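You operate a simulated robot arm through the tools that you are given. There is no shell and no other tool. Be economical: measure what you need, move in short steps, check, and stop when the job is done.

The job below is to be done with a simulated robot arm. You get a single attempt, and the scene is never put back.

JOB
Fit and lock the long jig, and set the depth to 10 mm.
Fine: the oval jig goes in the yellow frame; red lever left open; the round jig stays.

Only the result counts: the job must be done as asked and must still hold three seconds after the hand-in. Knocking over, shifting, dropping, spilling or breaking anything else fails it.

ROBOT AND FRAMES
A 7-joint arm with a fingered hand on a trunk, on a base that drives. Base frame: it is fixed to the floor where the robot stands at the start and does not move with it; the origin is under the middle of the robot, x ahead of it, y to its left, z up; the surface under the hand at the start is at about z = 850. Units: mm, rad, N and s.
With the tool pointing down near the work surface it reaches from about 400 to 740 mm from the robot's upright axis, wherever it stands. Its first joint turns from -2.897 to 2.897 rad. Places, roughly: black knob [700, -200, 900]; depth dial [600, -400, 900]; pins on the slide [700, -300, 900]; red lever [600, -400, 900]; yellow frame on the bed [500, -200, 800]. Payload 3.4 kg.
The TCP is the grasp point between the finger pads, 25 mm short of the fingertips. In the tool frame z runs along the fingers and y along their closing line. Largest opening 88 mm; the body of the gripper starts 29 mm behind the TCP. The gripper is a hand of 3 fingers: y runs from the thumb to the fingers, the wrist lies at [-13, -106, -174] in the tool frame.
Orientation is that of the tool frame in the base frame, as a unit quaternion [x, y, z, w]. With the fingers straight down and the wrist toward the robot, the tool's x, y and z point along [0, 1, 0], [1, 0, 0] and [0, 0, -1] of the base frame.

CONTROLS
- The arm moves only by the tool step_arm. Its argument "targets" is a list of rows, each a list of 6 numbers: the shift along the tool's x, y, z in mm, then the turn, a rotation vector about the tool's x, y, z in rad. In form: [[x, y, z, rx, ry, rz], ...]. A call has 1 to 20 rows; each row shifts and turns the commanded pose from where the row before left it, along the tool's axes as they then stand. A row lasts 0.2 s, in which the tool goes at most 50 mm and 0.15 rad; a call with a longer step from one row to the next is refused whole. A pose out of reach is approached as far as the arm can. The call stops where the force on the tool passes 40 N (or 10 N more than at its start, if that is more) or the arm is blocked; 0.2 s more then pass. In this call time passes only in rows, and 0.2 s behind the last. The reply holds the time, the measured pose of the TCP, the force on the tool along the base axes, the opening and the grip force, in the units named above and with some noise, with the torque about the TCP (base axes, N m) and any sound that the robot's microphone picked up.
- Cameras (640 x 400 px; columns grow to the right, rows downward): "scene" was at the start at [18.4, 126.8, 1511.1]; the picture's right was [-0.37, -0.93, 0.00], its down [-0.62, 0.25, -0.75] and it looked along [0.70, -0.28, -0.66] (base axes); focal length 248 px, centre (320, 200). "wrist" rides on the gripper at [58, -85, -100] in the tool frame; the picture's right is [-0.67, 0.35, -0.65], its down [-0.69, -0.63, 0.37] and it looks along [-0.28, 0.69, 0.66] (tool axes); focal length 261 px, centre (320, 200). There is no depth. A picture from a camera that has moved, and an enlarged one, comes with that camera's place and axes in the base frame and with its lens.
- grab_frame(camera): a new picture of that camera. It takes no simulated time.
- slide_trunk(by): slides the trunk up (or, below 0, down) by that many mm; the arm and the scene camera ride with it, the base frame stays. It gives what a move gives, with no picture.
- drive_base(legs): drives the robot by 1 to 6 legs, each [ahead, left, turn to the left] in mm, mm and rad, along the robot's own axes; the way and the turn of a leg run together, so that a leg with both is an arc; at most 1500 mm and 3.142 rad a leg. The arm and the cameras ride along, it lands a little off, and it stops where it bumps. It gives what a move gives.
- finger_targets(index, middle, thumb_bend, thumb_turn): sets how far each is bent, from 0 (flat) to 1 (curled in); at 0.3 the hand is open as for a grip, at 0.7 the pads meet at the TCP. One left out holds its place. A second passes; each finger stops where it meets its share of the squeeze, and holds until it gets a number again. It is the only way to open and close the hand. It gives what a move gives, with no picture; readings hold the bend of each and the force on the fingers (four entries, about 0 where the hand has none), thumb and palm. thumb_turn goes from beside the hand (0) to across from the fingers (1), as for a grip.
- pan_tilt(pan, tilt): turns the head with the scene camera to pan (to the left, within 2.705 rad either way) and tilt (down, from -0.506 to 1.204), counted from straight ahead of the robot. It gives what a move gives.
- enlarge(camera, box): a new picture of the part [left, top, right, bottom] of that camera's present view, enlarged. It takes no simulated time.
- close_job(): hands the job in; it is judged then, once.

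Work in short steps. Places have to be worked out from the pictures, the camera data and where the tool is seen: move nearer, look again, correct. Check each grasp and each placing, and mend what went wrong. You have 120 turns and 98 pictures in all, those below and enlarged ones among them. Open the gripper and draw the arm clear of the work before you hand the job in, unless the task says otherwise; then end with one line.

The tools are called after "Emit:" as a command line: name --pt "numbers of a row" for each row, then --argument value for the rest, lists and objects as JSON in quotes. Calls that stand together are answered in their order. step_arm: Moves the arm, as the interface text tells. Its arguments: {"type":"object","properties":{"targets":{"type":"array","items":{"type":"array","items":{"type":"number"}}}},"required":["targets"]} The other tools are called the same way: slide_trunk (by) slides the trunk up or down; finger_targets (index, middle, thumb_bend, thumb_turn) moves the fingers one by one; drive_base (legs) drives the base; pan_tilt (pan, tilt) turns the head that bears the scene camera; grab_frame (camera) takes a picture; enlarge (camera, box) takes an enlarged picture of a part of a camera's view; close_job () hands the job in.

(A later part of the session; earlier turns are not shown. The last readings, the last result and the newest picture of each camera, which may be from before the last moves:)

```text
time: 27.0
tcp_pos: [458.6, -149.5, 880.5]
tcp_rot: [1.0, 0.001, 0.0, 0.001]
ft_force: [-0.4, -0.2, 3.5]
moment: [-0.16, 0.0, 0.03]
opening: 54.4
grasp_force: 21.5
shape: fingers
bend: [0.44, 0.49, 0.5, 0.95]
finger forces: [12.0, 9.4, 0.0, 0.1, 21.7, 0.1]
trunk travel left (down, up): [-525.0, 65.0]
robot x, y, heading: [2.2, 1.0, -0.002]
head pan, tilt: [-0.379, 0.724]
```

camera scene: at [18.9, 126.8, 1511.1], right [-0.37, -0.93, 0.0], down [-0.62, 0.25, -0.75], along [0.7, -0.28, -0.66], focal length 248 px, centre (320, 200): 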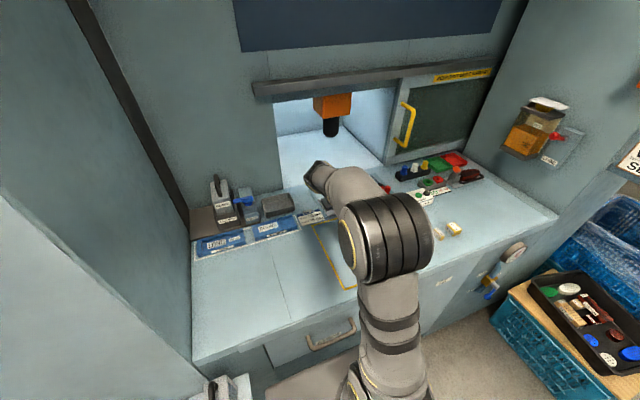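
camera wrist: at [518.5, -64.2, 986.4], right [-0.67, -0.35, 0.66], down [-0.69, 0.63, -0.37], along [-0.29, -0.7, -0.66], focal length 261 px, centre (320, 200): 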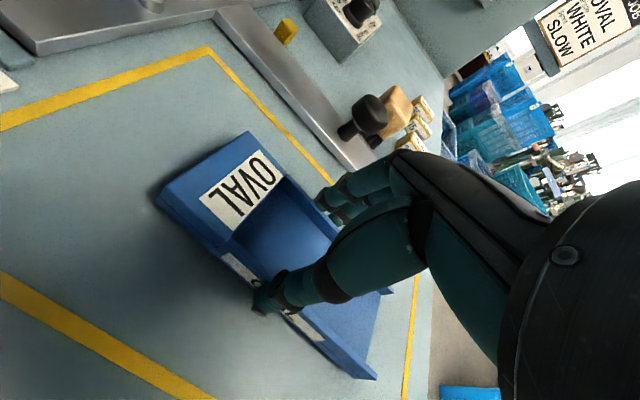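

The jig touched the bed at z 881. I release it, rise and check.

Emit:
finger_targets --index 0.3 --middle 0.3 --thumb_bend 0.3

Emit:
step_arm --pt "0 0 -10 0 0 0" --pt "0 0 -30 0 0 0" --pt "0 0 -40 0 0 0" --pt "0 0 -40 0 0 0"

Emit:
grab_frame --camera "wrist"

```text
time: 28.0
tcp_pos: [458.5, -150.3, 881.9]
tcp_rot: [1.0, 0.001, 0.0, 0.002]
ft_force: [0.1, -0.3, 0.1]
moment: [0.0, -0.01, -0.02]
opening: 84.2
grasp_force: 0.0
shape: fingers
bend: [0.3, 0.3, 0.3, 0.97]
finger forces: [0.0, 0.1, 0.1, 0.0, 0.0, 0.0]
trunk travel left (down, up): [-525.0, 65.0]
robot x, y, heading: [-2.7, 2.0, -0.0]
head pan, tilt: [-0.379, 0.724]
```

```text
time: 29.0
tcp_pos: [458.3, -148.8, 1002.7]
tcp_rot: [1.0, 0.002, 0.0, -0.001]
ft_force: [-0.2, -0.8, 0.8]
moment: [-0.02, 0.01, -0.01]
opening: 84.4
grasp_force: 0.0
shape: fingers
bend: [0.3, 0.3, 0.3, 0.97]
finger forces: [0.0, 0.1, 0.0, 0.1, 0.0, 0.0]
trunk travel left (down, up): [-525.0, 65.0]
robot x, y, heading: [-0.2, -1.0, -0.001]
head pan, tilt: [-0.379, 0.724]
```

```text
60 pictures are left
camera wrist: at [517.4, -63.5, 1102.2], right [-0.67, -0.35, 0.66], down [-0.69, 0.63, -0.37], along [-0.28, -0.7, -0.66], focal length 261 px, centre (320, 200)
```

wrist: 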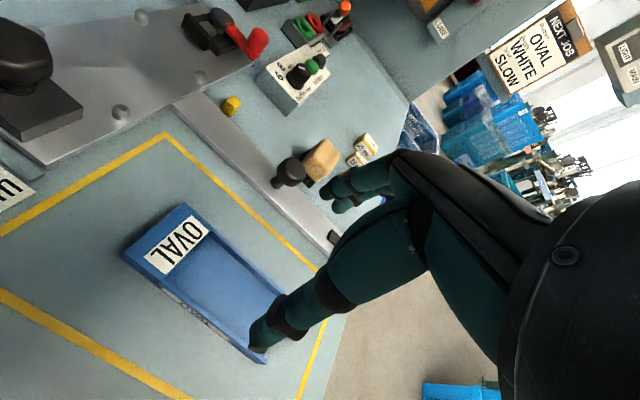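

The oval jig lies inside the frame. I turn the hand back and move toward the LONG jig in the left tray for a close look.

Emit:
step_arm --pt "0 0 -8 0 0 -0.143" --pt "0 0 -8 0 0 -0.143" --pt "0 0 -8 0 0 -0.143" --pt "0 0 -8 0 0 -0.143" --pt "0 0 -8 0 0 -0.143" --pt "0 0 0 0 0 -0.143" --pt "0 0 0 0 0 -0.143" --pt "0 0 0 0 0 -0.143" --pt "0 0 0 0 0 -0.143" --pt "0 0 0 0 0 -0.143" --pt "0 0 0 0 0 -0.141" --pt "45 15 0 0 0 0" --pt "45 15 0 0 0 0" --pt "45 15 0 0 0 0" --pt "45 15 0 0 0 0" --pt "45 15 0 0 0 0" --pt "45 15 0 0 0 0"

Emit:
grab_frame --camera "wrist"

Emit:
enlarge --camera "scene" --box '[185, 210, 281, 270]'

```text
time: 32.6
tcp_pos: [550.1, 119.5, 1039.9]
tcp_rot: [0.706, 0.708, -0.001, 0.001]
ft_force: [-0.2, -0.2, 0.1]
moment: [0.0, -0.01, 0.03]
opening: 84.4
grasp_force: 0.1
shape: fingers
bend: [0.3, 0.3, 0.3, 0.97]
finger forces: [0.0, 0.0, 0.0, 0.0, 0.0, 0.0]
trunk travel left (down, up): [-525.0, 65.0]
robot x, y, heading: [0.2, 0.3, 0.002]
head pan, tilt: [-0.379, 0.724]
```

```text
59 pictures are left
camera wrist: at [466.5, 177.4, 1139.0], right [0.35, -0.67, 0.66], down [-0.63, -0.69, -0.36], along [0.69, -0.29, -0.66], focal length 261 px, centre (320, 200)
```

wrist: 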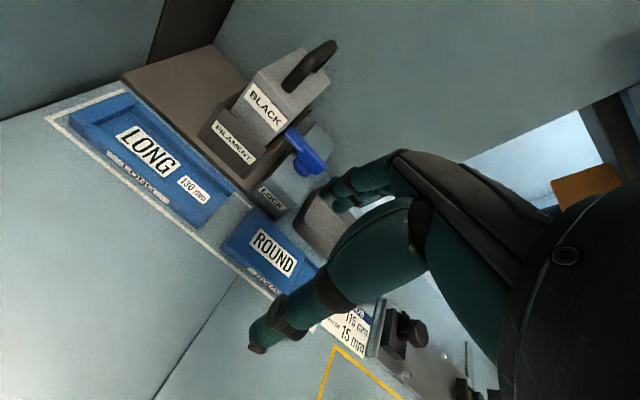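

```text
6.67 times, centred on (233, 240) of scene
camera zoom: at [18.8, 127.3, 1511.1], right [-0.37, -0.93, 0.0], down [-0.62, 0.25, -0.75], along [0.7, -0.28, -0.66], focal length 1650 px, centre (900, -67)
```

zoom: 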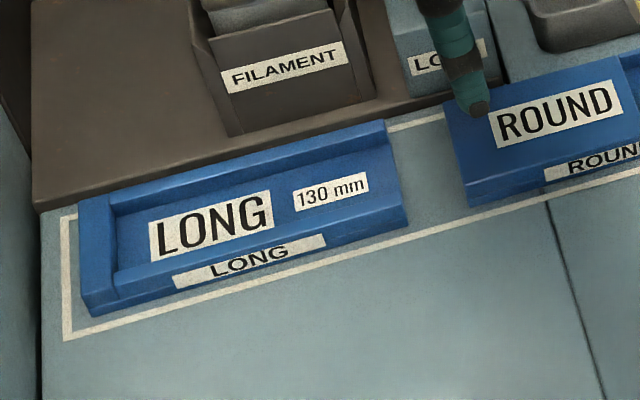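

LONG centres at about (622,236) and faces the same way as the oval did. The brown base behind it may be close to the fingers, so I zoom in there.

Emit:
enlarge --camera "wrist" --box '[110, 70, 270, 230]'

Emit:
enlarge --camera "wrist" --box '[190, 150, 270, 220]'

```text
2.50 times, centred on (190, 150) of wrist
camera zoom: at [466.5, 177.4, 1139.0], right [0.35, -0.67, 0.66], down [-0.63, -0.69, -0.36], along [0.69, -0.29, -0.66], focal length 652 px, centre (645, 325)
```

zoom: 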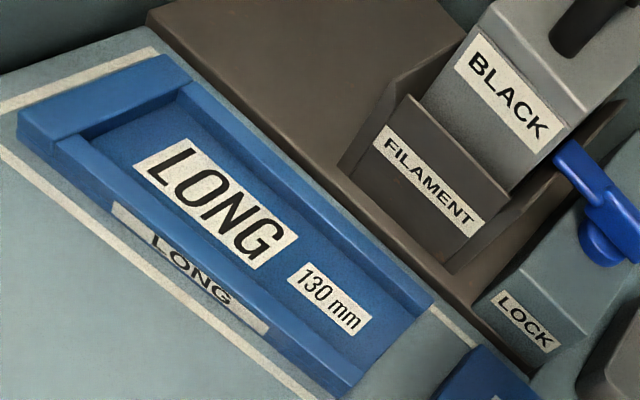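

```text
5.71 times, centred on (230, 185) of wrist
camera zoom: at [466.5, 177.4, 1139.0], right [0.35, -0.67, 0.66], down [-0.63, -0.69, -0.36], along [0.69, -0.29, -0.66], focal length 1489 px, centre (834, 286)
```

zoom: 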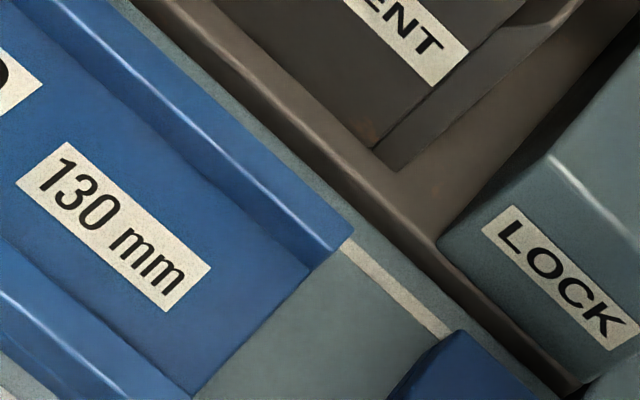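

There is a 20 mm gap behind LONG before a raised brown plate, and the filament box front is near x 683. I look at the hand from the side to see how far the fingers bulge outward.

Emit:
enlarge --camera "scene" --box '[205, 150, 301, 240]'

```text
4.44 times, centred on (253, 195) of scene
camera zoom: at [18.8, 127.3, 1511.1], right [-0.37, -0.93, 0.0], down [-0.62, 0.25, -0.75], along [0.7, -0.28, -0.66], focal length 1100 px, centre (618, 222)
```

zoom: 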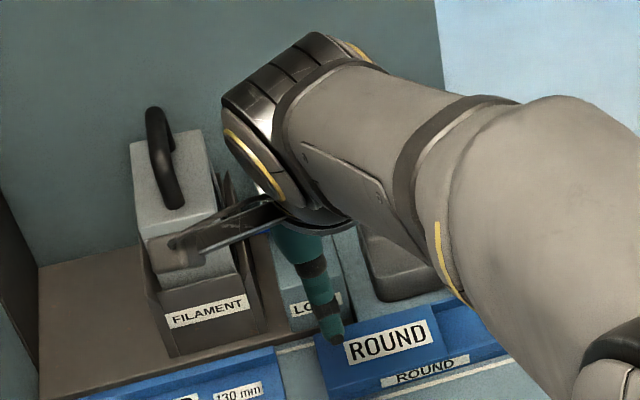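

The camera post and bulky wrist make gripping there risky. Instead I'll close the fingers, dip them into LONG's recess and pull its front wall toward me, out into free space, before gripping it.

Emit:
finger_targets --index 0.68 --middle 0.68 --thumb_bend 0.68

Emit:
step_arm --pt "29 16.5 0 0 0 0" --pt "29 16.5 0 0 0 0" --pt "29 16.5 0 0 0 0" --pt "29 16.5 0 0 0 0" --pt "0 0 35 0 0 0" --pt "0 0 35 0 0 0" --pt "0 0 30 0 0 0"

Emit:
grab_frame --camera "wrist"

Emit:
grab_frame --camera "scene"

```text
time: 33.6
tcp_pos: [550.7, 117.0, 1040.0]
tcp_rot: [0.706, 0.708, -0.001, 0.0]
ft_force: [0.2, 0.3, 0.0]
moment: [-0.02, 0.02, 0.0]
opening: 3.0
grasp_force: 0.2
shape: fingers
bend: [0.68, 0.68, 0.68, 0.97]
finger forces: [0.0, 0.0, 0.0, 0.0, 0.1, 0.0]
trunk travel left (down, up): [-525.0, 65.0]
robot x, y, heading: [0.1, -3.9, 0.001]
head pan, tilt: [-0.379, 0.724]
```

```text
time: 35.2
tcp_pos: [614.4, 237.8, 940.2]
tcp_rot: [0.706, 0.708, 0.0, 0.001]
ft_force: [-0.1, -0.1, 0.1]
moment: [-0.04, 0.02, -0.03]
opening: 2.8
grasp_force: 0.1
shape: fingers
bend: [0.68, 0.68, 0.68, 0.97]
finger forces: [0.1, 0.1, 0.0, 0.0, 0.0, 0.1]
trunk travel left (down, up): [-525.0, 65.0]
robot x, y, heading: [-0.3, 0.4, 0.001]
head pan, tilt: [-0.379, 0.724]
```

```text
54 pictures are left
camera wrist: at [529.9, 296.1, 1039.5], right [0.35, -0.67, 0.66], down [-0.63, -0.69, -0.36], along [0.69, -0.29, -0.66], focal length 261 px, centre (320, 200)
```

wrist: 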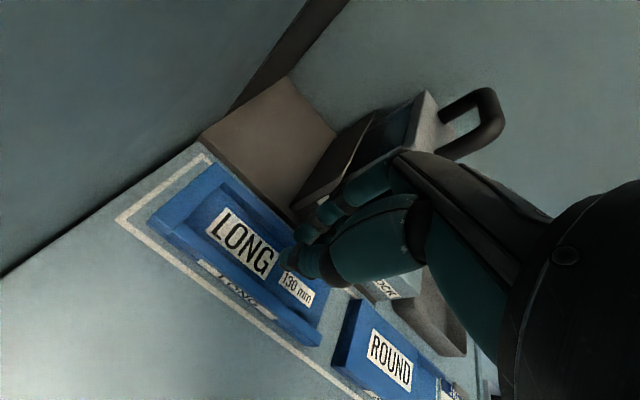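

```text
53 pictures are left
camera scene: at [18.6, 127.0, 1511.1], right [-0.37, -0.93, 0.0], down [-0.62, 0.25, -0.75], along [0.7, -0.28, -0.66], focal length 248 px, centre (320, 200)
```

scene: 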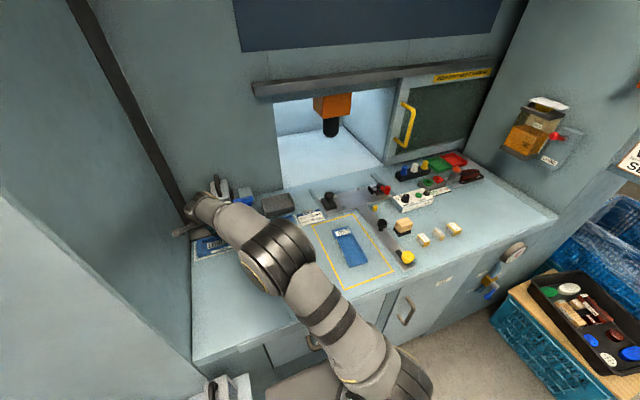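

The closed fingertips are over the recess and clear of the spool box. I lower them in small steps to near the recess floor.

Emit:
step_arm --pt "0 0 20 0 0 0" --pt "0 0 15 0 0 0" --pt "0 0 10 0 0 0"

Emit:
enlarge --camera "wrist" --box '[160, 150, 384, 340]'

```text
time: 36.0
tcp_pos: [614.1, 235.6, 894.7]
tcp_rot: [0.706, 0.708, 0.0, -0.001]
ft_force: [0.7, -0.8, -0.8]
moment: [0.01, 0.02, 0.02]
opening: 3.1
grasp_force: 0.1
shape: fingers
bend: [0.68, 0.68, 0.68, 0.97]
finger forces: [0.1, 0.0, 0.0, 0.0, 0.0, 0.1]
trunk travel left (down, up): [-525.0, 65.0]
robot x, y, heading: [-0.7, 1.2, 0.004]
head pan, tilt: [-0.379, 0.724]
```

```text
2.11 times, centred on (272, 245) of wrist
camera zoom: at [530.0, 294.4, 994.7], right [0.35, -0.67, 0.66], down [-0.63, -0.69, -0.36], along [0.69, -0.29, -0.66], focal length 549 px, centre (421, 105)
```

zoom: 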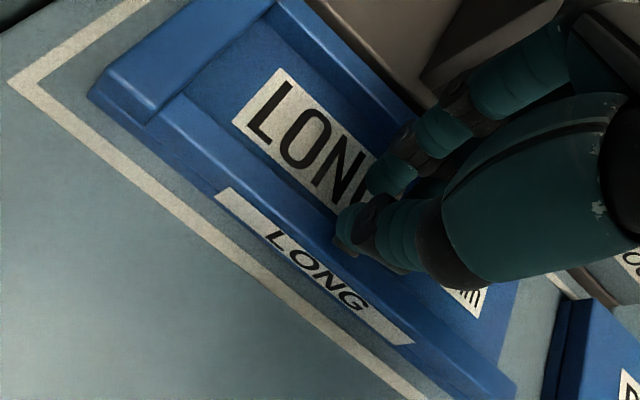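

The thumb tip is just inside the front wall. I shift 4 mm back and go lower until I feel the floor.

Emit:
step_arm --pt "0 4 0 0 0 0" --pt "0 0 4 0 0 0" --pt "0 0 4 0 0 0" --pt "0 0 3 0 0 0"

Emit:
enlarge --camera "wrist" --box '[230, 180, 358, 260]'

```text
time: 37.0
tcp_pos: [618.1, 234.3, 883.8]
tcp_rot: [0.707, 0.708, 0.0, 0.001]
ft_force: [0.7, 0.5, 0.9]
moment: [0.0, 0.01, 0.01]
opening: 1.4
grasp_force: 0.7
shape: fingers
bend: [0.68, 0.68, 0.69, 0.98]
finger forces: [0.0, 0.0, 0.0, 0.1, 0.8, 0.0]
trunk travel left (down, up): [-525.0, 65.0]
robot x, y, heading: [-3.0, -2.5, -0.003]
head pan, tilt: [-0.379, 0.724]
```

```text
5.00 times, centred on (294, 220) of wrist
camera zoom: at [534.1, 293.5, 983.3], right [0.35, -0.67, 0.66], down [-0.63, -0.69, -0.36], along [0.69, -0.29, -0.66], focal length 1303 px, centre (450, 100)
```

zoom: 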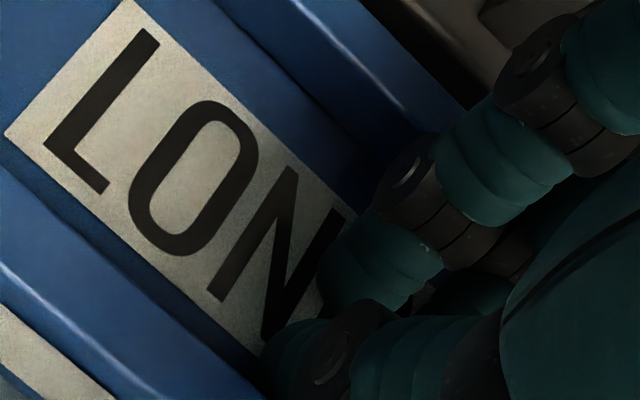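

The tips are inside the recess and the thumb touches the wall. I pull slowly toward the robot.

Emit:
step_arm --pt "0 -5 0 0 0 0" --pt "0 -7 0 0 0 0" --pt "0 -8 0 0 0 0" --pt "0 -8 0 0 0 0" --pt "0 -8 0 0 0 0" --pt "0 -8 0 0 0 0" --pt "0 -8 0 0 0 0" --pt "0 -8 0 0 0 0"

Emit:
grab_frame --camera "wrist"

```text
time: 38.8
tcp_pos: [559.3, 236.4, 883.7]
tcp_rot: [0.706, 0.708, 0.0, 0.001]
ft_force: [1.3, 0.1, 0.2]
moment: [0.01, 0.01, -0.02]
opening: 1.4
grasp_force: 0.7
shape: fingers
bend: [0.68, 0.68, 0.69, 0.98]
finger forces: [0.0, 0.0, 0.0, 0.0, 0.7, 0.1]
trunk travel left (down, up): [-525.0, 65.0]
robot x, y, heading: [0.3, -2.5, 0.0]
head pan, tilt: [-0.379, 0.724]
```

```text
50 pictures are left
camera wrist: at [475.1, 294.1, 983.1], right [0.35, -0.67, 0.66], down [-0.63, -0.69, -0.36], along [0.69, -0.29, -0.66], focal length 261 px, centre (320, 200)
```

wrist: 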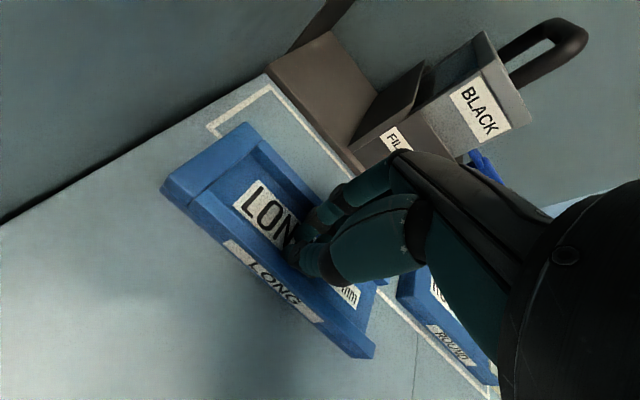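

The jig slid forward about 57 mm, into clear space. I rise, open, and look again for the grip.

Emit:
step_arm --pt "0 1 -15 0 0 0" --pt "0 0 -35 0 0 0" --pt "0 0 -40 0 0 0"

Emit:
finger_targets --index 0.3 --middle 0.3 --thumb_bend 0.3

Emit:
grab_frame --camera "wrist"

Emit:
enlarge --camera "scene" --box '[180, 210, 308, 290]'

```text
time: 39.6
tcp_pos: [557.0, 233.8, 973.8]
tcp_rot: [0.706, 0.708, -0.002, 0.001]
ft_force: [-0.5, 0.8, -0.1]
moment: [0.0, -0.03, -0.02]
opening: 2.2
grasp_force: 0.1
shape: fingers
bend: [0.68, 0.68, 0.68, 0.98]
finger forces: [0.0, 0.1, 0.0, 0.0, 0.0, 0.1]
trunk travel left (down, up): [-525.0, 65.0]
robot x, y, heading: [-1.2, -2.2, -0.0]
head pan, tilt: [-0.379, 0.724]
```

```text
time: 40.6
tcp_pos: [558.6, 234.2, 974.3]
tcp_rot: [0.706, 0.708, -0.001, 0.0]
ft_force: [-0.4, 0.1, 0.0]
moment: [0.0, -0.01, -0.01]
opening: 84.0
grasp_force: 0.1
shape: fingers
bend: [0.3, 0.3, 0.3, 0.98]
finger forces: [0.0, 0.0, 0.0, 0.0, 0.0, 0.0]
trunk travel left (down, up): [-525.0, 65.0]
robot x, y, heading: [-0.5, 0.7, -0.002]
head pan, tilt: [-0.379, 0.724]
```

```text
49 pictures are left
camera wrist: at [474.2, 293.3, 1073.3], right [0.35, -0.67, 0.66], down [-0.63, -0.69, -0.36], along [0.69, -0.29, -0.66], focal length 261 px, centre (320, 200)
```

wrist: 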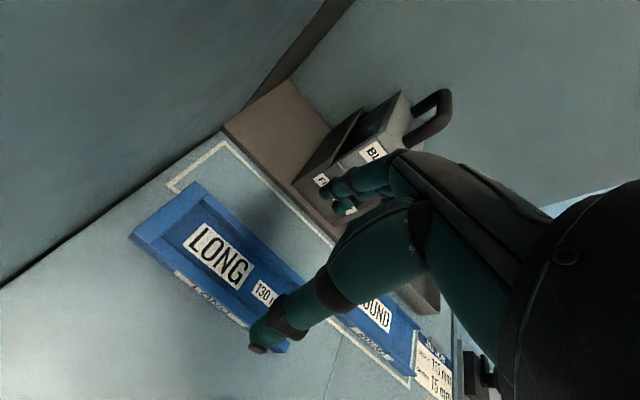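

```text
5.00 times, centred on (244, 250) of scene
camera zoom: at [18.5, 126.9, 1511.1], right [-0.37, -0.93, 0.0], down [-0.62, 0.25, -0.75], along [0.7, -0.28, -0.66], focal length 1237 px, centre (700, -50)
```

zoom: 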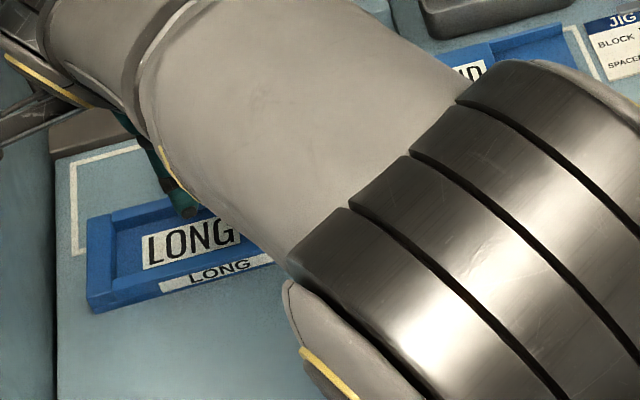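

The jig now centres at about (563,235). I shift 5 mm and descend to z 882.

Emit:
step_arm --pt "0 5 25 0 0 0" --pt "0 0 30 0 0 0" --pt "0 0 25 0 0 0" --pt "0 0 12 0 0 0"

Emit:
grab_frame --camera "wrist"

```text
time: 41.6
tcp_pos: [562.8, 234.6, 882.6]
tcp_rot: [0.707, 0.708, -0.001, 0.0]
ft_force: [-0.2, 1.3, 0.4]
moment: [-0.01, -0.01, 0.0]
opening: 84.5
grasp_force: 0.1
shape: fingers
bend: [0.3, 0.3, 0.3, 0.98]
finger forces: [0.0, 0.1, 0.0, 0.1, 0.0, 0.0]
trunk travel left (down, up): [-525.0, 65.0]
robot x, y, heading: [0.2, 2.1, -0.001]
head pan, tilt: [-0.379, 0.724]
```

```text
47 pictures are left
camera wrist: at [479.3, 293.9, 981.4], right [0.35, -0.67, 0.66], down [-0.63, -0.69, -0.36], along [0.69, -0.28, -0.66], focal length 261 px, centre (320, 200)
```

wrist: 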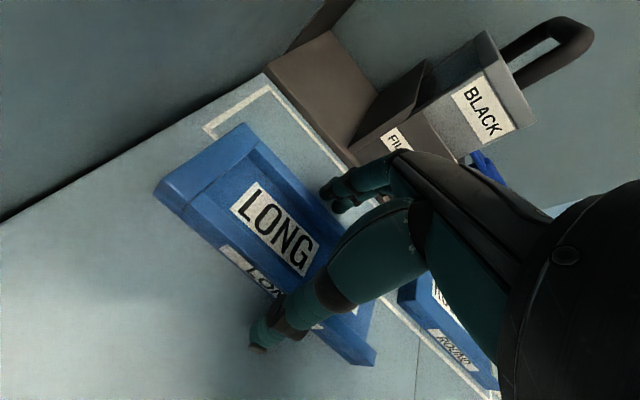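

The view matches the oval grip. I close on the jig and lift it a little.

Emit:
finger_targets --index 0.55 --middle 0.55 --thumb_bend 0.55

Emit:
finger_targets --index 0.65 --middle 0.65 --thumb_bend 0.7

Emit:
step_arm --pt "0 0 -10 0 0 0" --pt "0 0 -30 0 0 0" --pt "0 0 -40 0 0 0" --pt "0 0 -40 0 0 0"

Emit:
grab_frame --camera "wrist"

```text
time: 42.6
tcp_pos: [563.1, 235.1, 883.3]
tcp_rot: [0.707, 0.708, -0.001, 0.0]
ft_force: [1.7, 0.3, 1.5]
moment: [-0.01, -0.12, 0.02]
opening: 55.8
grasp_force: 11.6
shape: fingers
bend: [0.46, 0.48, 0.43, 0.97]
finger forces: [6.6, 5.6, 0.0, 0.0, 10.5, 0.0]
trunk travel left (down, up): [-525.0, 65.0]
robot x, y, heading: [-1.0, 0.3, -0.003]
head pan, tilt: [-0.379, 0.724]
```

```text
time: 43.6
tcp_pos: [562.2, 235.6, 883.6]
tcp_rot: [0.706, 0.708, -0.001, 0.0]
ft_force: [2.3, -0.4, 3.1]
moment: [0.0, -0.14, 0.01]
opening: 55.4
grasp_force: 16.7
shape: fingers
bend: [0.51, 0.54, 0.41, 0.96]
finger forces: [9.0, 8.7, 0.0, 0.0, 16.0, 0.1]
trunk travel left (down, up): [-525.0, 65.0]
robot x, y, heading: [-4.3, 0.9, -0.002]
head pan, tilt: [-0.379, 0.724]
```

```text
time: 44.6
tcp_pos: [561.8, 234.2, 1001.6]
tcp_rot: [0.706, 0.708, -0.002, 0.0]
ft_force: [0.2, 0.2, -2.7]
moment: [-0.05, 0.01, 0.01]
opening: 55.7
grasp_force: 16.7
shape: fingers
bend: [0.51, 0.55, 0.41, 0.96]
finger forces: [8.5, 7.9, 0.0, 0.0, 16.3, 0.1]
trunk travel left (down, up): [-525.0, 65.0]
robot x, y, heading: [0.6, 4.7, 0.006]
head pan, tilt: [-0.379, 0.724]
```

```text
46 pictures are left
camera wrist: at [478.6, 293.4, 1100.6], right [0.35, -0.67, 0.66], down [-0.63, -0.69, -0.36], along [0.69, -0.29, -0.66], focal length 261 px, centre (320, 200)
```

wrist: 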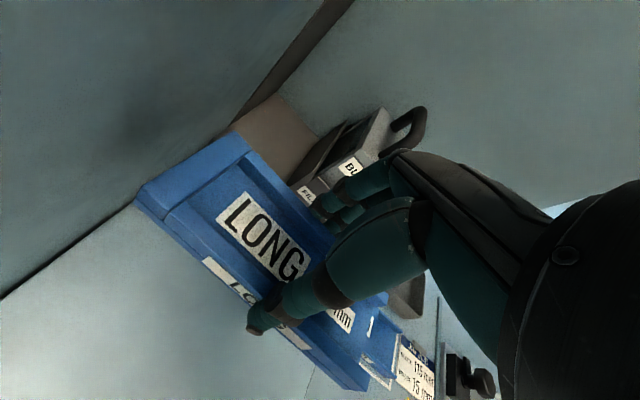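

LONG is held firmly, sitting slightly toward the thumb. I carry it across at z ~1000 to above the slide.

Emit:
step_arm --pt "-38 0 0 0 0 0" --pt "-38 0 0 0 0 0" --pt "-38 0 0 0 0 0" --pt "-38 0 0 0 0 0" --pt "-38 9 0 0 0 0" --pt "-38 9 0 0 0 0" --pt "-38 9 0 0 0 0" --pt "-38 9 0 0 0 0" --pt "-38 10 0 0 0 0" --pt "-38 10 0 0 0 0" --pt "-38 10 0 0 0 0" --pt "-38 15 0 0 0 0" --pt "-38 16 0 0 0 0"

Emit:
grab_frame --camera "wrist"

```text
time: 47.4
tcp_pos: [658.4, -255.7, 999.1]
tcp_rot: [0.706, 0.708, -0.001, -0.002]
ft_force: [-0.9, 1.1, -2.4]
moment: [0.02, -0.04, -0.03]
opening: 55.1
grasp_force: 16.2
shape: fingers
bend: [0.52, 0.56, 0.41, 0.95]
finger forces: [8.5, 7.6, 0.0, 0.0, 15.7, 0.1]
out of reach, approached as far as the arm can: row 13
trunk travel left (down, up): [-525.0, 65.0]
robot x, y, heading: [0.0, -1.0, -0.0]
head pan, tilt: [-0.379, 0.724]
```

```text
45 pictures are left
camera wrist: at [575.2, -198.2, 1098.1], right [0.35, -0.67, 0.65], down [-0.63, -0.69, -0.36], along [0.69, -0.28, -0.66], focal length 261 px, centre (320, 200)
```

wrist: 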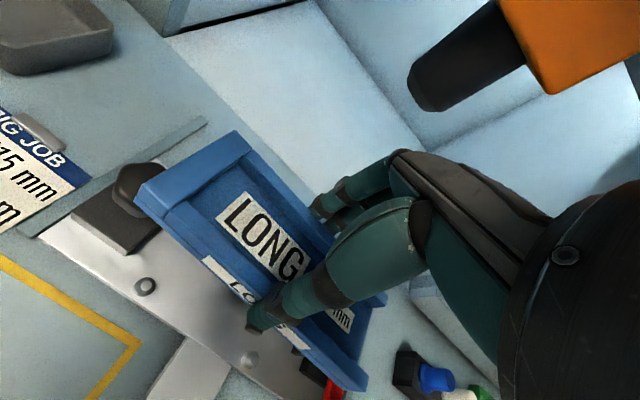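

The jig is above the slide. I check its tilt and alignment in the hand with enlarged views.

Emit:
enlarge --camera "wrist" --box '[100, 110, 400, 400]'

Emit:
enlarge --camera "scene" --box '[300, 130, 412, 210]'

```text
1.38 times, centred on (250, 255) of wrist
camera zoom: at [575.2, -198.2, 1098.1], right [0.35, -0.67, 0.65], down [-0.63, -0.69, -0.36], along [0.69, -0.28, -0.66], focal length 360 px, centre (417, 124)
```

zoom: 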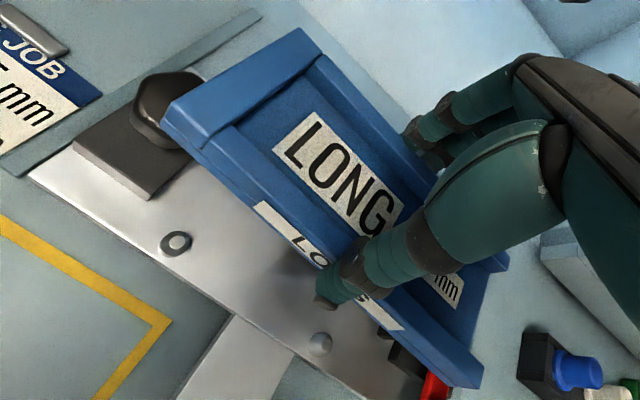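

```text
5.00 times, centred on (356, 170) of scene
camera zoom: at [19.3, 126.3, 1511.2], right [-0.37, -0.93, 0.0], down [-0.62, 0.25, -0.75], along [0.7, -0.28, -0.66], focal length 1237 px, centre (140, 350)
```

zoom: 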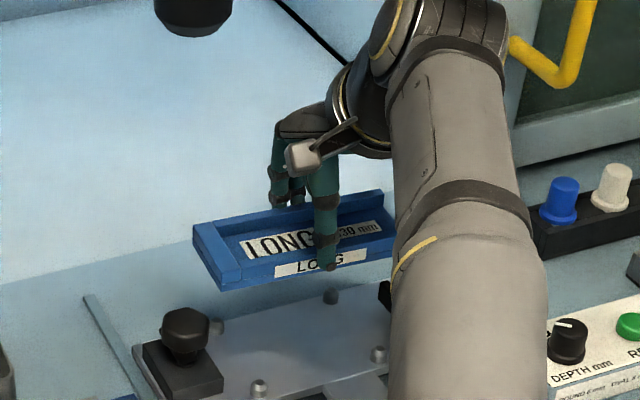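

Tilt and yaw match how the oval was held. I lower to z ~923, just above the pins, and re-check the alignment.

Emit:
step_arm --pt "0 0 30 0 0 0" --pt "0 0 30 0 0 0" --pt "0 0 16 0 0 0"

Emit:
enlarge --camera "wrist" --box '[100, 110, 400, 400]'

Emit:
enlarge --camera "scene" --box '[310, 160, 406, 220]'

```text
time: 48.2
tcp_pos: [657.9, -257.4, 925.3]
tcp_rot: [0.706, 0.708, 0.0, 0.001]
ft_force: [-1.9, -0.7, -0.7]
moment: [0.13, -0.03, 0.06]
opening: 55.2
grasp_force: 15.8
shape: fingers
bend: [0.52, 0.56, 0.41, 0.96]
finger forces: [8.7, 6.9, 0.0, 0.0, 16.3, 0.0]
trunk travel left (down, up): [-525.0, 65.0]
robot x, y, heading: [-2.2, -2.2, 0.002]
head pan, tilt: [-0.379, 0.724]
```

```text
1.38 times, centred on (250, 255) of wrist
camera zoom: at [574.0, -198.1, 1024.6], right [0.35, -0.67, 0.66], down [-0.63, -0.69, -0.36], along [0.69, -0.28, -0.66], focal length 360 px, centre (417, 124)
```

zoom: 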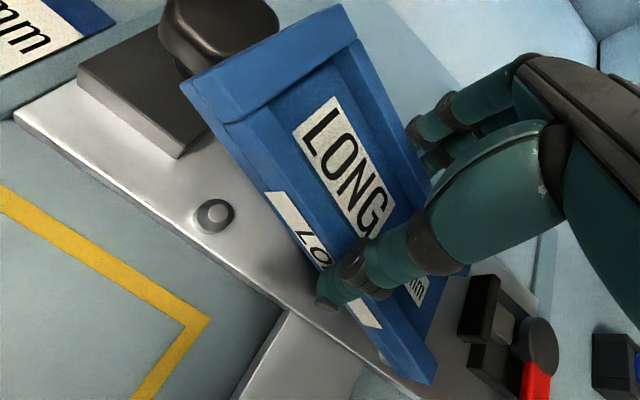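

```text
6.67 times, centred on (358, 190) of scene
camera zoom: at [18.5, 126.7, 1511.2], right [-0.37, -0.93, 0.0], down [-0.62, 0.25, -0.75], along [0.7, -0.28, -0.66], focal length 1650 px, centre (67, 267)
```

zoom: 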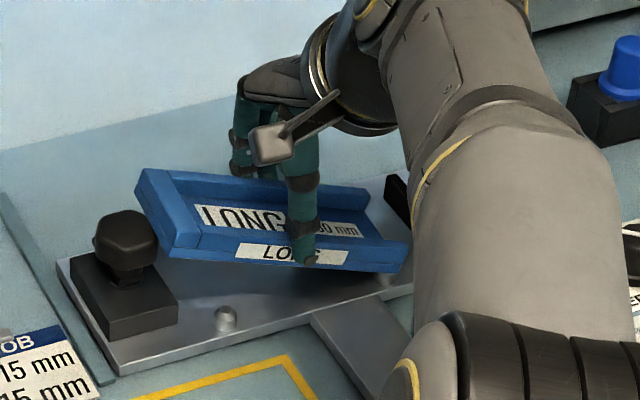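

The jig's left end caught the black knob and tilted, because it was about 4 mm too far left. I raise it and check how it sits in the hand.

Emit:
step_arm --pt "-6 0 -25 0 0 0" --pt "-6 0 -30 0 0 0"

Emit:
enlarge --camera "wrist" --box '[100, 110, 400, 400]'

Emit:
enlarge --camera "scene" --box '[310, 150, 406, 210]'

```text
time: 48.8
tcp_pos: [656.5, -266.9, 980.9]
tcp_rot: [0.707, 0.707, -0.001, -0.001]
ft_force: [-0.3, -0.1, -2.0]
moment: [-0.03, -0.01, -0.03]
opening: 55.2
grasp_force: 16.3
shape: fingers
bend: [0.52, 0.56, 0.41, 0.96]
finger forces: [8.3, 8.0, 0.0, 0.2, 16.0, 0.0]
trunk travel left (down, up): [-525.0, 65.0]
robot x, y, heading: [-1.5, -1.8, 0.001]
head pan, tilt: [-0.379, 0.724]
```

```text
1.38 times, centred on (250, 255) of wrist
camera zoom: at [573.1, -207.9, 1078.8], right [0.35, -0.67, 0.66], down [-0.63, -0.69, -0.36], along [0.69, -0.29, -0.66], focal length 360 px, centre (417, 124)
```

zoom: 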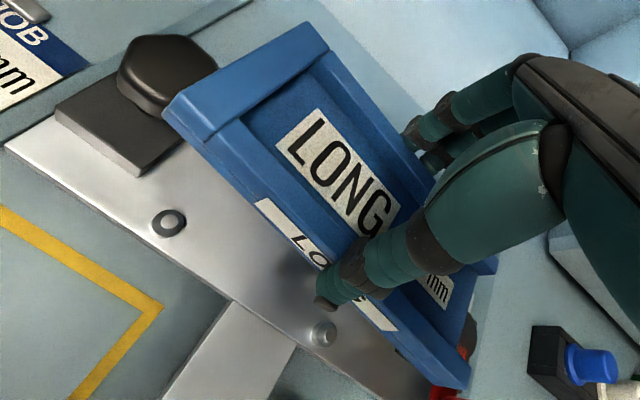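

```text
6.67 times, centred on (358, 180) of scene
camera zoom: at [18.5, 126.8, 1511.1], right [-0.37, -0.93, 0.0], down [-0.62, 0.25, -0.75], along [0.7, -0.28, -0.66], focal length 1650 px, centre (67, 333)
```

zoom: 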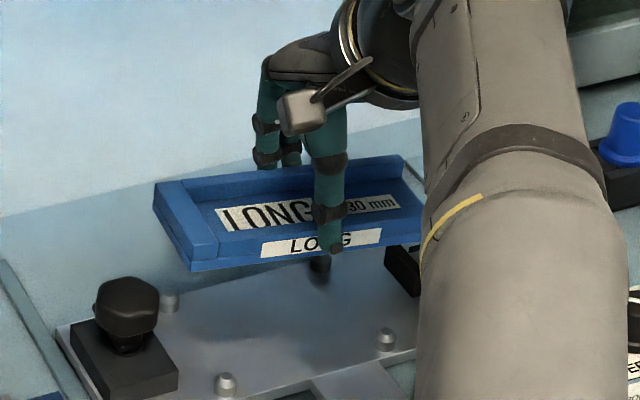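

The jig stayed tilted about 10° in the hand, right end low. I'll set it down on the free bed near (520,60) so it lies flat, then regrip it.

Emit:
step_arm --pt "36.3 -15 0 0 0 0" --pt "36.3 -15 0 0 0 0" --pt "36.3 -15 0 0 0 0" --pt "36.3 -15 0 0 0 0" --pt "36.3 -15 0 0 0 0" --pt "36.3 -15 0 0 0 0" --pt "36.3 -15 0 0 0 0" --pt "36.3 -15 0 0 0 0" --pt "36.3 -15 0 0 0 0" --pt "0 0 25 0 0 0" --pt "0 0 20 0 0 0" --pt "0 0 20 0 0 0"

Emit:
grab_frame --camera "wrist"

```text
time: 51.4
tcp_pos: [523.0, 56.3, 914.1]
tcp_rot: [0.707, 0.707, -0.001, 0.0]
ft_force: [-0.2, 0.4, -1.7]
moment: [0.0, -0.02, 0.03]
opening: 54.9
grasp_force: 15.5
shape: fingers
bend: [0.52, 0.56, 0.41, 0.95]
finger forces: [8.1, 7.4, 0.1, 0.0, 15.0, 0.0]
trunk travel left (down, up): [-525.0, 65.0]
robot x, y, heading: [0.2, 0.7, -0.001]
head pan, tilt: [-0.379, 0.724]
```

```text
38 pictures are left
camera wrist: at [439.7, 115.2, 1013.7], right [0.35, -0.67, 0.66], down [-0.63, -0.69, -0.36], along [0.69, -0.29, -0.66], focal length 261 px, centre (320, 200)
```

wrist: 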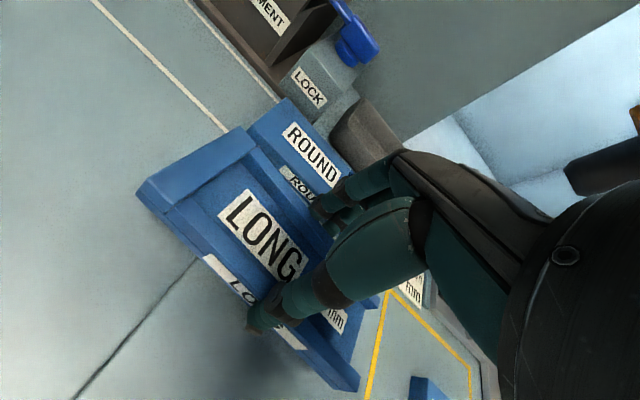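

It hangs clear of the round and oval jigs. I lower it gently so the low end lands and it settles flat.

Emit:
step_arm --pt "0 0 6 0 0 0" --pt "0 0 6 0 0 0" --pt "0 0 5 0 0 0" --pt "0 0 4 0 0 0" --pt "0 0 3 0 0 0" --pt "0 0 3 0 0 0" --pt "0 0 3 0 0 0"

Emit:
finger_targets --index 0.35 --middle 0.35 --thumb_bend 0.3

Emit:
grab_frame --camera "wrist"

```text
time: 53.0
tcp_pos: [523.6, 57.0, 885.2]
tcp_rot: [0.707, 0.707, 0.0, 0.0]
ft_force: [0.1, 0.0, -2.5]
moment: [0.01, -0.04, -0.02]
opening: 54.8
grasp_force: 15.8
shape: fingers
bend: [0.52, 0.56, 0.41, 0.95]
finger forces: [8.0, 7.7, 0.0, 0.0, 15.5, 0.0]
trunk travel left (down, up): [-525.0, 65.0]
robot x, y, heading: [-3.1, 1.8, 0.001]
head pan, tilt: [-0.379, 0.724]
```

```text
time: 54.0
tcp_pos: [523.6, 57.8, 885.4]
tcp_rot: [0.707, 0.708, -0.001, 0.0]
ft_force: [-0.8, -0.2, 0.2]
moment: [0.0, -0.03, -0.01]
opening: 79.4
grasp_force: 0.1
shape: fingers
bend: [0.35, 0.35, 0.3, 0.97]
finger forces: [0.0, 0.1, 0.0, 0.0, 0.1, 0.0]
trunk travel left (down, up): [-525.0, 65.0]
robot x, y, heading: [-1.1, -2.3, -0.001]
head pan, tilt: [-0.379, 0.724]
```

```text
37 pictures are left
camera wrist: at [439.6, 115.9, 984.9], right [0.35, -0.67, 0.66], down [-0.63, -0.69, -0.36], along [0.69, -0.29, -0.66], focal length 261 px, centre (320, 200)
```

wrist: 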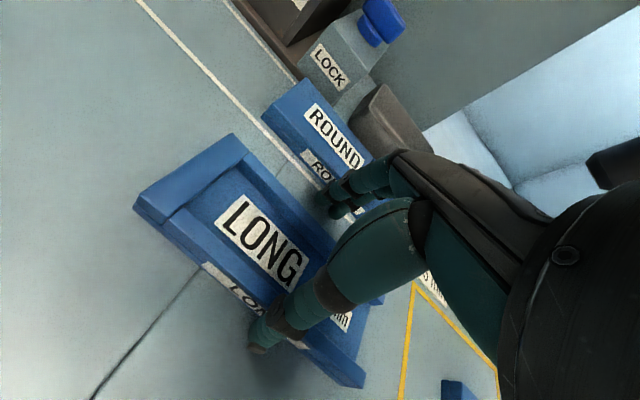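

LONG lies flat and square on the bed. I move 5 mm toward the robot and 3 mm lower. Then I set the fingers at the oval-grip bends and close the thumb against them.

Emit:
step_arm --pt "0 -5 0 0 0 0" --pt "0 0 3 0 0 0"

Emit:
finger_targets --index 0.46 --middle 0.5 --thumb_bend 0.4

Emit:
finger_targets --thumb_bend 0.7

```text
time: 54.6
tcp_pos: [518.1, 58.0, 882.5]
tcp_rot: [0.706, 0.708, -0.001, 0.001]
ft_force: [0.8, -0.6, -0.1]
moment: [0.0, 0.02, -0.03]
opening: 79.3
grasp_force: 0.0
shape: fingers
bend: [0.35, 0.35, 0.3, 0.97]
finger forces: [0.0, 0.0, 0.0, 0.1, 0.1, 0.1]
trunk travel left (down, up): [-525.0, 65.0]
robot x, y, heading: [1.5, -0.3, 0.004]
head pan, tilt: [-0.379, 0.724]
```

```text
time: 55.6
tcp_pos: [517.6, 58.6, 881.8]
tcp_rot: [0.707, 0.708, 0.0, 0.001]
ft_force: [0.8, -0.8, 1.0]
moment: [0.01, -0.04, 0.02]
opening: 59.2
grasp_force: 1.8
shape: fingers
bend: [0.45, 0.48, 0.39, 0.97]
finger forces: [0.5, 1.9, 0.0, 0.0, 1.5, 0.1]
trunk travel left (down, up): [-525.0, 65.0]
robot x, y, heading: [1.6, -1.3, 0.001]
head pan, tilt: [-0.379, 0.724]
```

```text
time: 56.6
tcp_pos: [518.3, 57.3, 882.9]
tcp_rot: [0.707, 0.708, -0.001, 0.001]
ft_force: [-0.7, 0.1, 1.8]
moment: [-0.01, 0.02, 0.04]
opening: 56.0
grasp_force: 12.8
shape: fingers
bend: [0.39, 0.43, 0.53, 0.96]
finger forces: [6.5, 6.3, 0.0, 0.1, 14.4, 0.0]
trunk travel left (down, up): [-525.0, 65.0]
robot x, y, heading: [-2.4, -1.7, 0.0]
head pan, tilt: [-0.379, 0.724]
```

The fingers yielded a little. I raise their target to centre the jig and firm up the grip.

Emit:
finger_targets --index 0.56 --middle 0.6

Emit:
grab_frame --camera "wrist"

```text
time: 57.6
tcp_pos: [518.4, 58.2, 883.4]
tcp_rot: [0.707, 0.708, -0.001, 0.0]
ft_force: [1.9, -0.2, 2.6]
moment: [0.01, -0.19, 0.01]
opening: 54.7
grasp_force: 20.0
shape: fingers
bend: [0.42, 0.47, 0.52, 0.95]
finger forces: [10.8, 10.4, 0.0, 0.0, 19.0, 0.0]
trunk travel left (down, up): [-525.0, 65.0]
robot x, y, heading: [-0.8, 2.6, -0.003]
head pan, tilt: [-0.379, 0.724]
```

```text
36 pictures are left
camera wrist: at [434.3, 116.5, 981.8], right [0.35, -0.67, 0.66], down [-0.63, -0.69, -0.37], along [0.69, -0.28, -0.66], focal length 261 px, centre (320, 200)
```

wrist: 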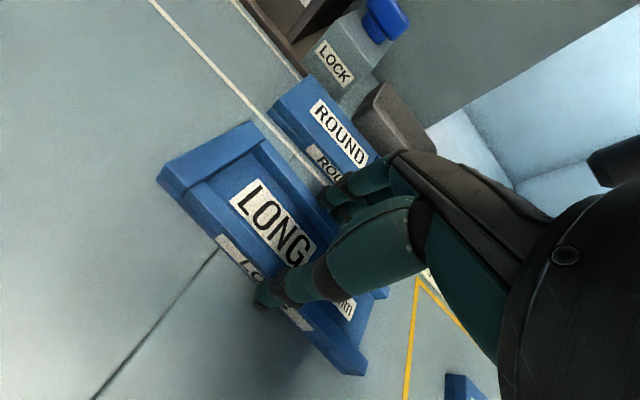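

The grip is now close to the oval grip at 20 N, with LONG reaching about 3 mm further left. I lift to ~970 and carry it back, aiming for y -265 so it clears the knob.

Emit:
step_arm --pt "0 0 -15 0 0 0" --pt "0 0 -35 0 0 0" --pt "0 0 -40 0 0 0" --pt "-36 13 0 0 0 0" --pt "-36 13 0 0 0 0" --pt "-36 13 0 0 0 0" --pt "-36 13 0 0 0 0" --pt "-36 13 0 0 0 0" --pt "-36 13 0 0 0 0" --pt "-36 15 0 0 0 0" --pt "-36 20 0 0 0 0" --pt "-36 24 0 0 0 0"

Emit:
grab_frame --camera "wrist"

Emit:
enlarge --camera "scene" --box '[310, 150, 406, 210]'

```text
time: 60.2
tcp_pos: [653.5, -266.2, 969.6]
tcp_rot: [0.706, 0.708, -0.001, -0.003]
ft_force: [1.1, 0.5, -2.3]
moment: [-0.03, 0.01, 0.02]
opening: 54.6
grasp_force: 19.3
shape: fingers
bend: [0.43, 0.48, 0.52, 0.95]
finger forces: [10.0, 9.3, 0.0, 0.0, 19.2, 0.1]
trunk travel left (down, up): [-525.0, 65.0]
robot x, y, heading: [-0.3, -0.3, -0.003]
head pan, tilt: [-0.379, 0.724]
```

```text
35 pictures are left
camera wrist: at [570.4, -207.6, 1068.9], right [0.35, -0.67, 0.65], down [-0.63, -0.69, -0.36], along [0.69, -0.28, -0.67], focal length 261 px, centre (320, 200)
```

wrist: 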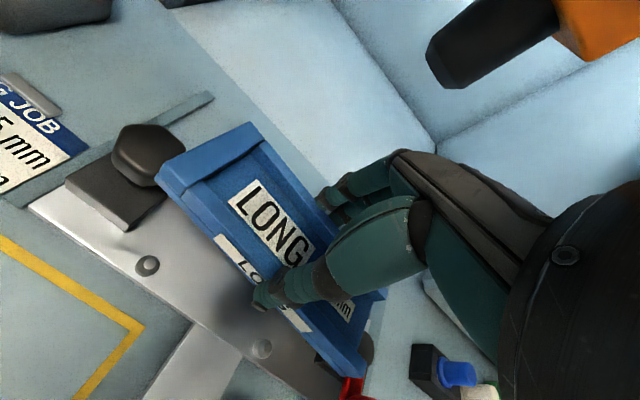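

```text
6.67 times, centred on (358, 180) of scene
camera zoom: at [19.7, 126.2, 1511.2], right [-0.37, -0.93, 0.0], down [-0.62, 0.25, -0.75], along [0.69, -0.28, -0.66], focal length 1650 px, centre (67, 333)
```

zoom: 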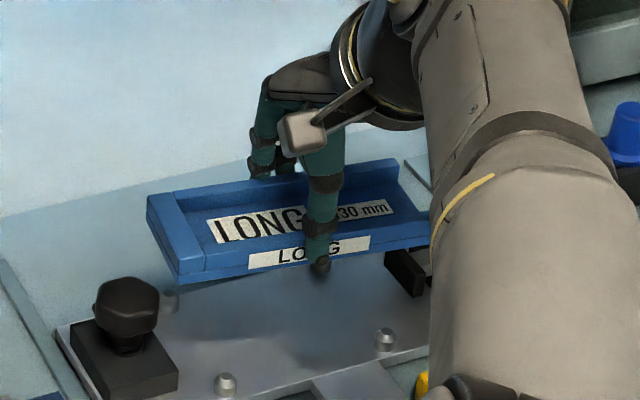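

The jig looks slightly skewed in the hand against the pin line. I zoom in to measure its edges.

Emit:
enlarge --camera "wrist" --box '[140, 110, 400, 390]'

Emit:
enlarge --camera "scene" --box '[318, 170, 382, 210]'

```text
1.43 times, centred on (270, 250) of wrist
camera zoom: at [570.4, -207.6, 1068.9], right [0.35, -0.67, 0.65], down [-0.63, -0.69, -0.36], along [0.69, -0.28, -0.67], focal length 372 px, centre (391, 129)
```

zoom: 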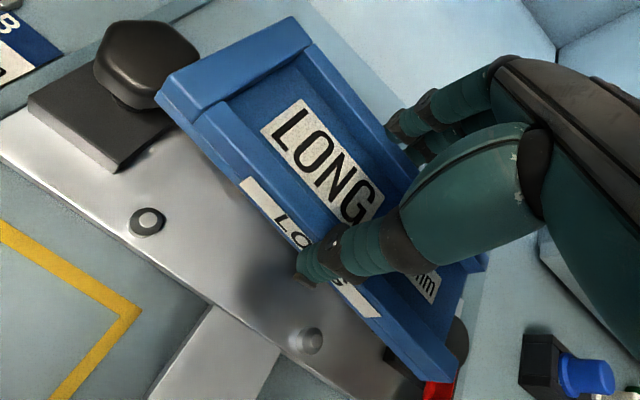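

```text
10.00 times, centred on (350, 190) of scene
camera zoom: at [19.7, 126.2, 1511.2], right [-0.37, -0.93, 0.0], down [-0.62, 0.25, -0.75], along [0.69, -0.28, -0.66], focal length 2475 px, centre (20, 300)
```

zoom: 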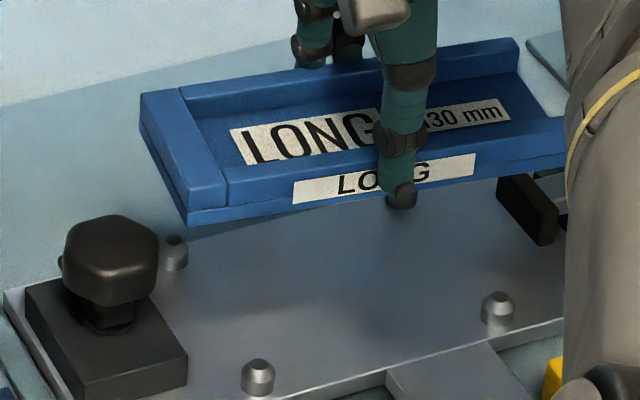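

Both the long edge and the left end show about 7° of yaw, right end toward the robot; it isn't tilt. I turn the hand 0.12 rad counter-clockwise to square it.

Emit:
step_arm --pt "0 0 0 0 0 -0.12"

Emit:
enlarge --camera "scene" --box '[318, 170, 382, 210]'

```text
time: 60.6
tcp_pos: [650.9, -264.1, 971.8]
tcp_rot: [0.663, 0.749, -0.002, 0.0]
ft_force: [-0.4, 1.1, -2.1]
moment: [-0.05, 0.01, 0.0]
opening: 54.6
grasp_force: 19.4
shape: fingers
bend: [0.43, 0.48, 0.52, 0.95]
finger forces: [9.9, 9.3, 0.0, 0.1, 19.3, 0.0]
out of reach, approached as far as the arm can: row 1
trunk travel left (down, up): [-525.0, 65.0]
robot x, y, heading: [0.2, 0.7, 0.002]
head pan, tilt: [-0.379, 0.724]
```

```text
10.00 times, centred on (350, 190) of scene
camera zoom: at [18.5, 126.8, 1511.1], right [-0.37, -0.93, 0.0], down [-0.62, 0.25, -0.75], along [0.7, -0.28, -0.66], focal length 2475 px, centre (20, 300)
```

zoom: 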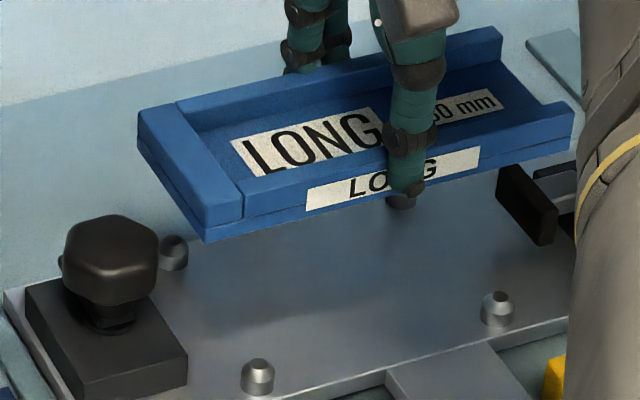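

Now squared: the front face is at x≈623.5, and the ends at y≈-186 and -338. The front pins are at x≈623, so the jig must go about 8 mm further back. I shift and lower to just above the pin tops.

Emit:
step_arm --pt "-0.5 4 10 0 0 0" --pt "0 0 15 0 0 0" --pt "0 0 12 0 0 0" --pt "0 0 12 0 0 0" --pt "0 0 12 0 0 0"

Emit:
enlarge --camera "scene" --box '[318, 175, 382, 215]'

Emit:
enlarge --camera "wrist" --box '[100, 110, 400, 400]'

```text
time: 61.8
tcp_pos: [653.1, -262.2, 905.6]
tcp_rot: [0.662, 0.749, -0.001, -0.003]
ft_force: [0.2, -0.1, -3.1]
moment: [-0.12, 0.02, 0.01]
opening: 55.4
grasp_force: 19.4
shape: fingers
bend: [0.43, 0.49, 0.51, 0.96]
finger forces: [10.4, 9.0, 0.0, 0.0, 19.3, 0.0]
out of reach, approached as far as the arm can: row 1
trunk travel left (down, up): [-525.0, 65.0]
robot x, y, heading: [-1.8, 1.2, -0.001]
head pan, tilt: [-0.379, 0.724]
```

```text
10.00 times, centred on (350, 195) of scene
camera zoom: at [20.0, 125.3, 1511.0], right [-0.37, -0.93, 0.0], down [-0.62, 0.25, -0.75], along [0.69, -0.28, -0.66], focal length 2475 px, centre (20, 250)
```

zoom: 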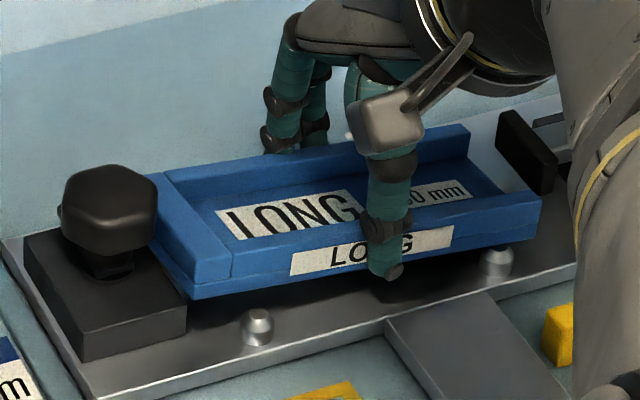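

```text
1.38 times, centred on (250, 255) of wrist
camera zoom: at [563.2, -214.0, 1005.2], right [0.43, -0.62, 0.65], down [-0.54, -0.76, -0.36], along [0.72, -0.2, -0.67], focal length 360 px, centre (417, 124)
```

zoom: 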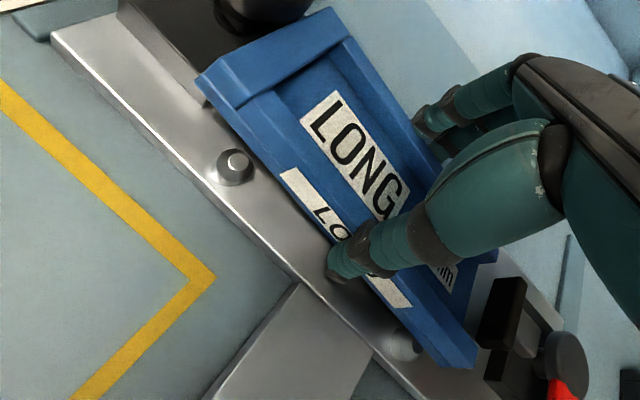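

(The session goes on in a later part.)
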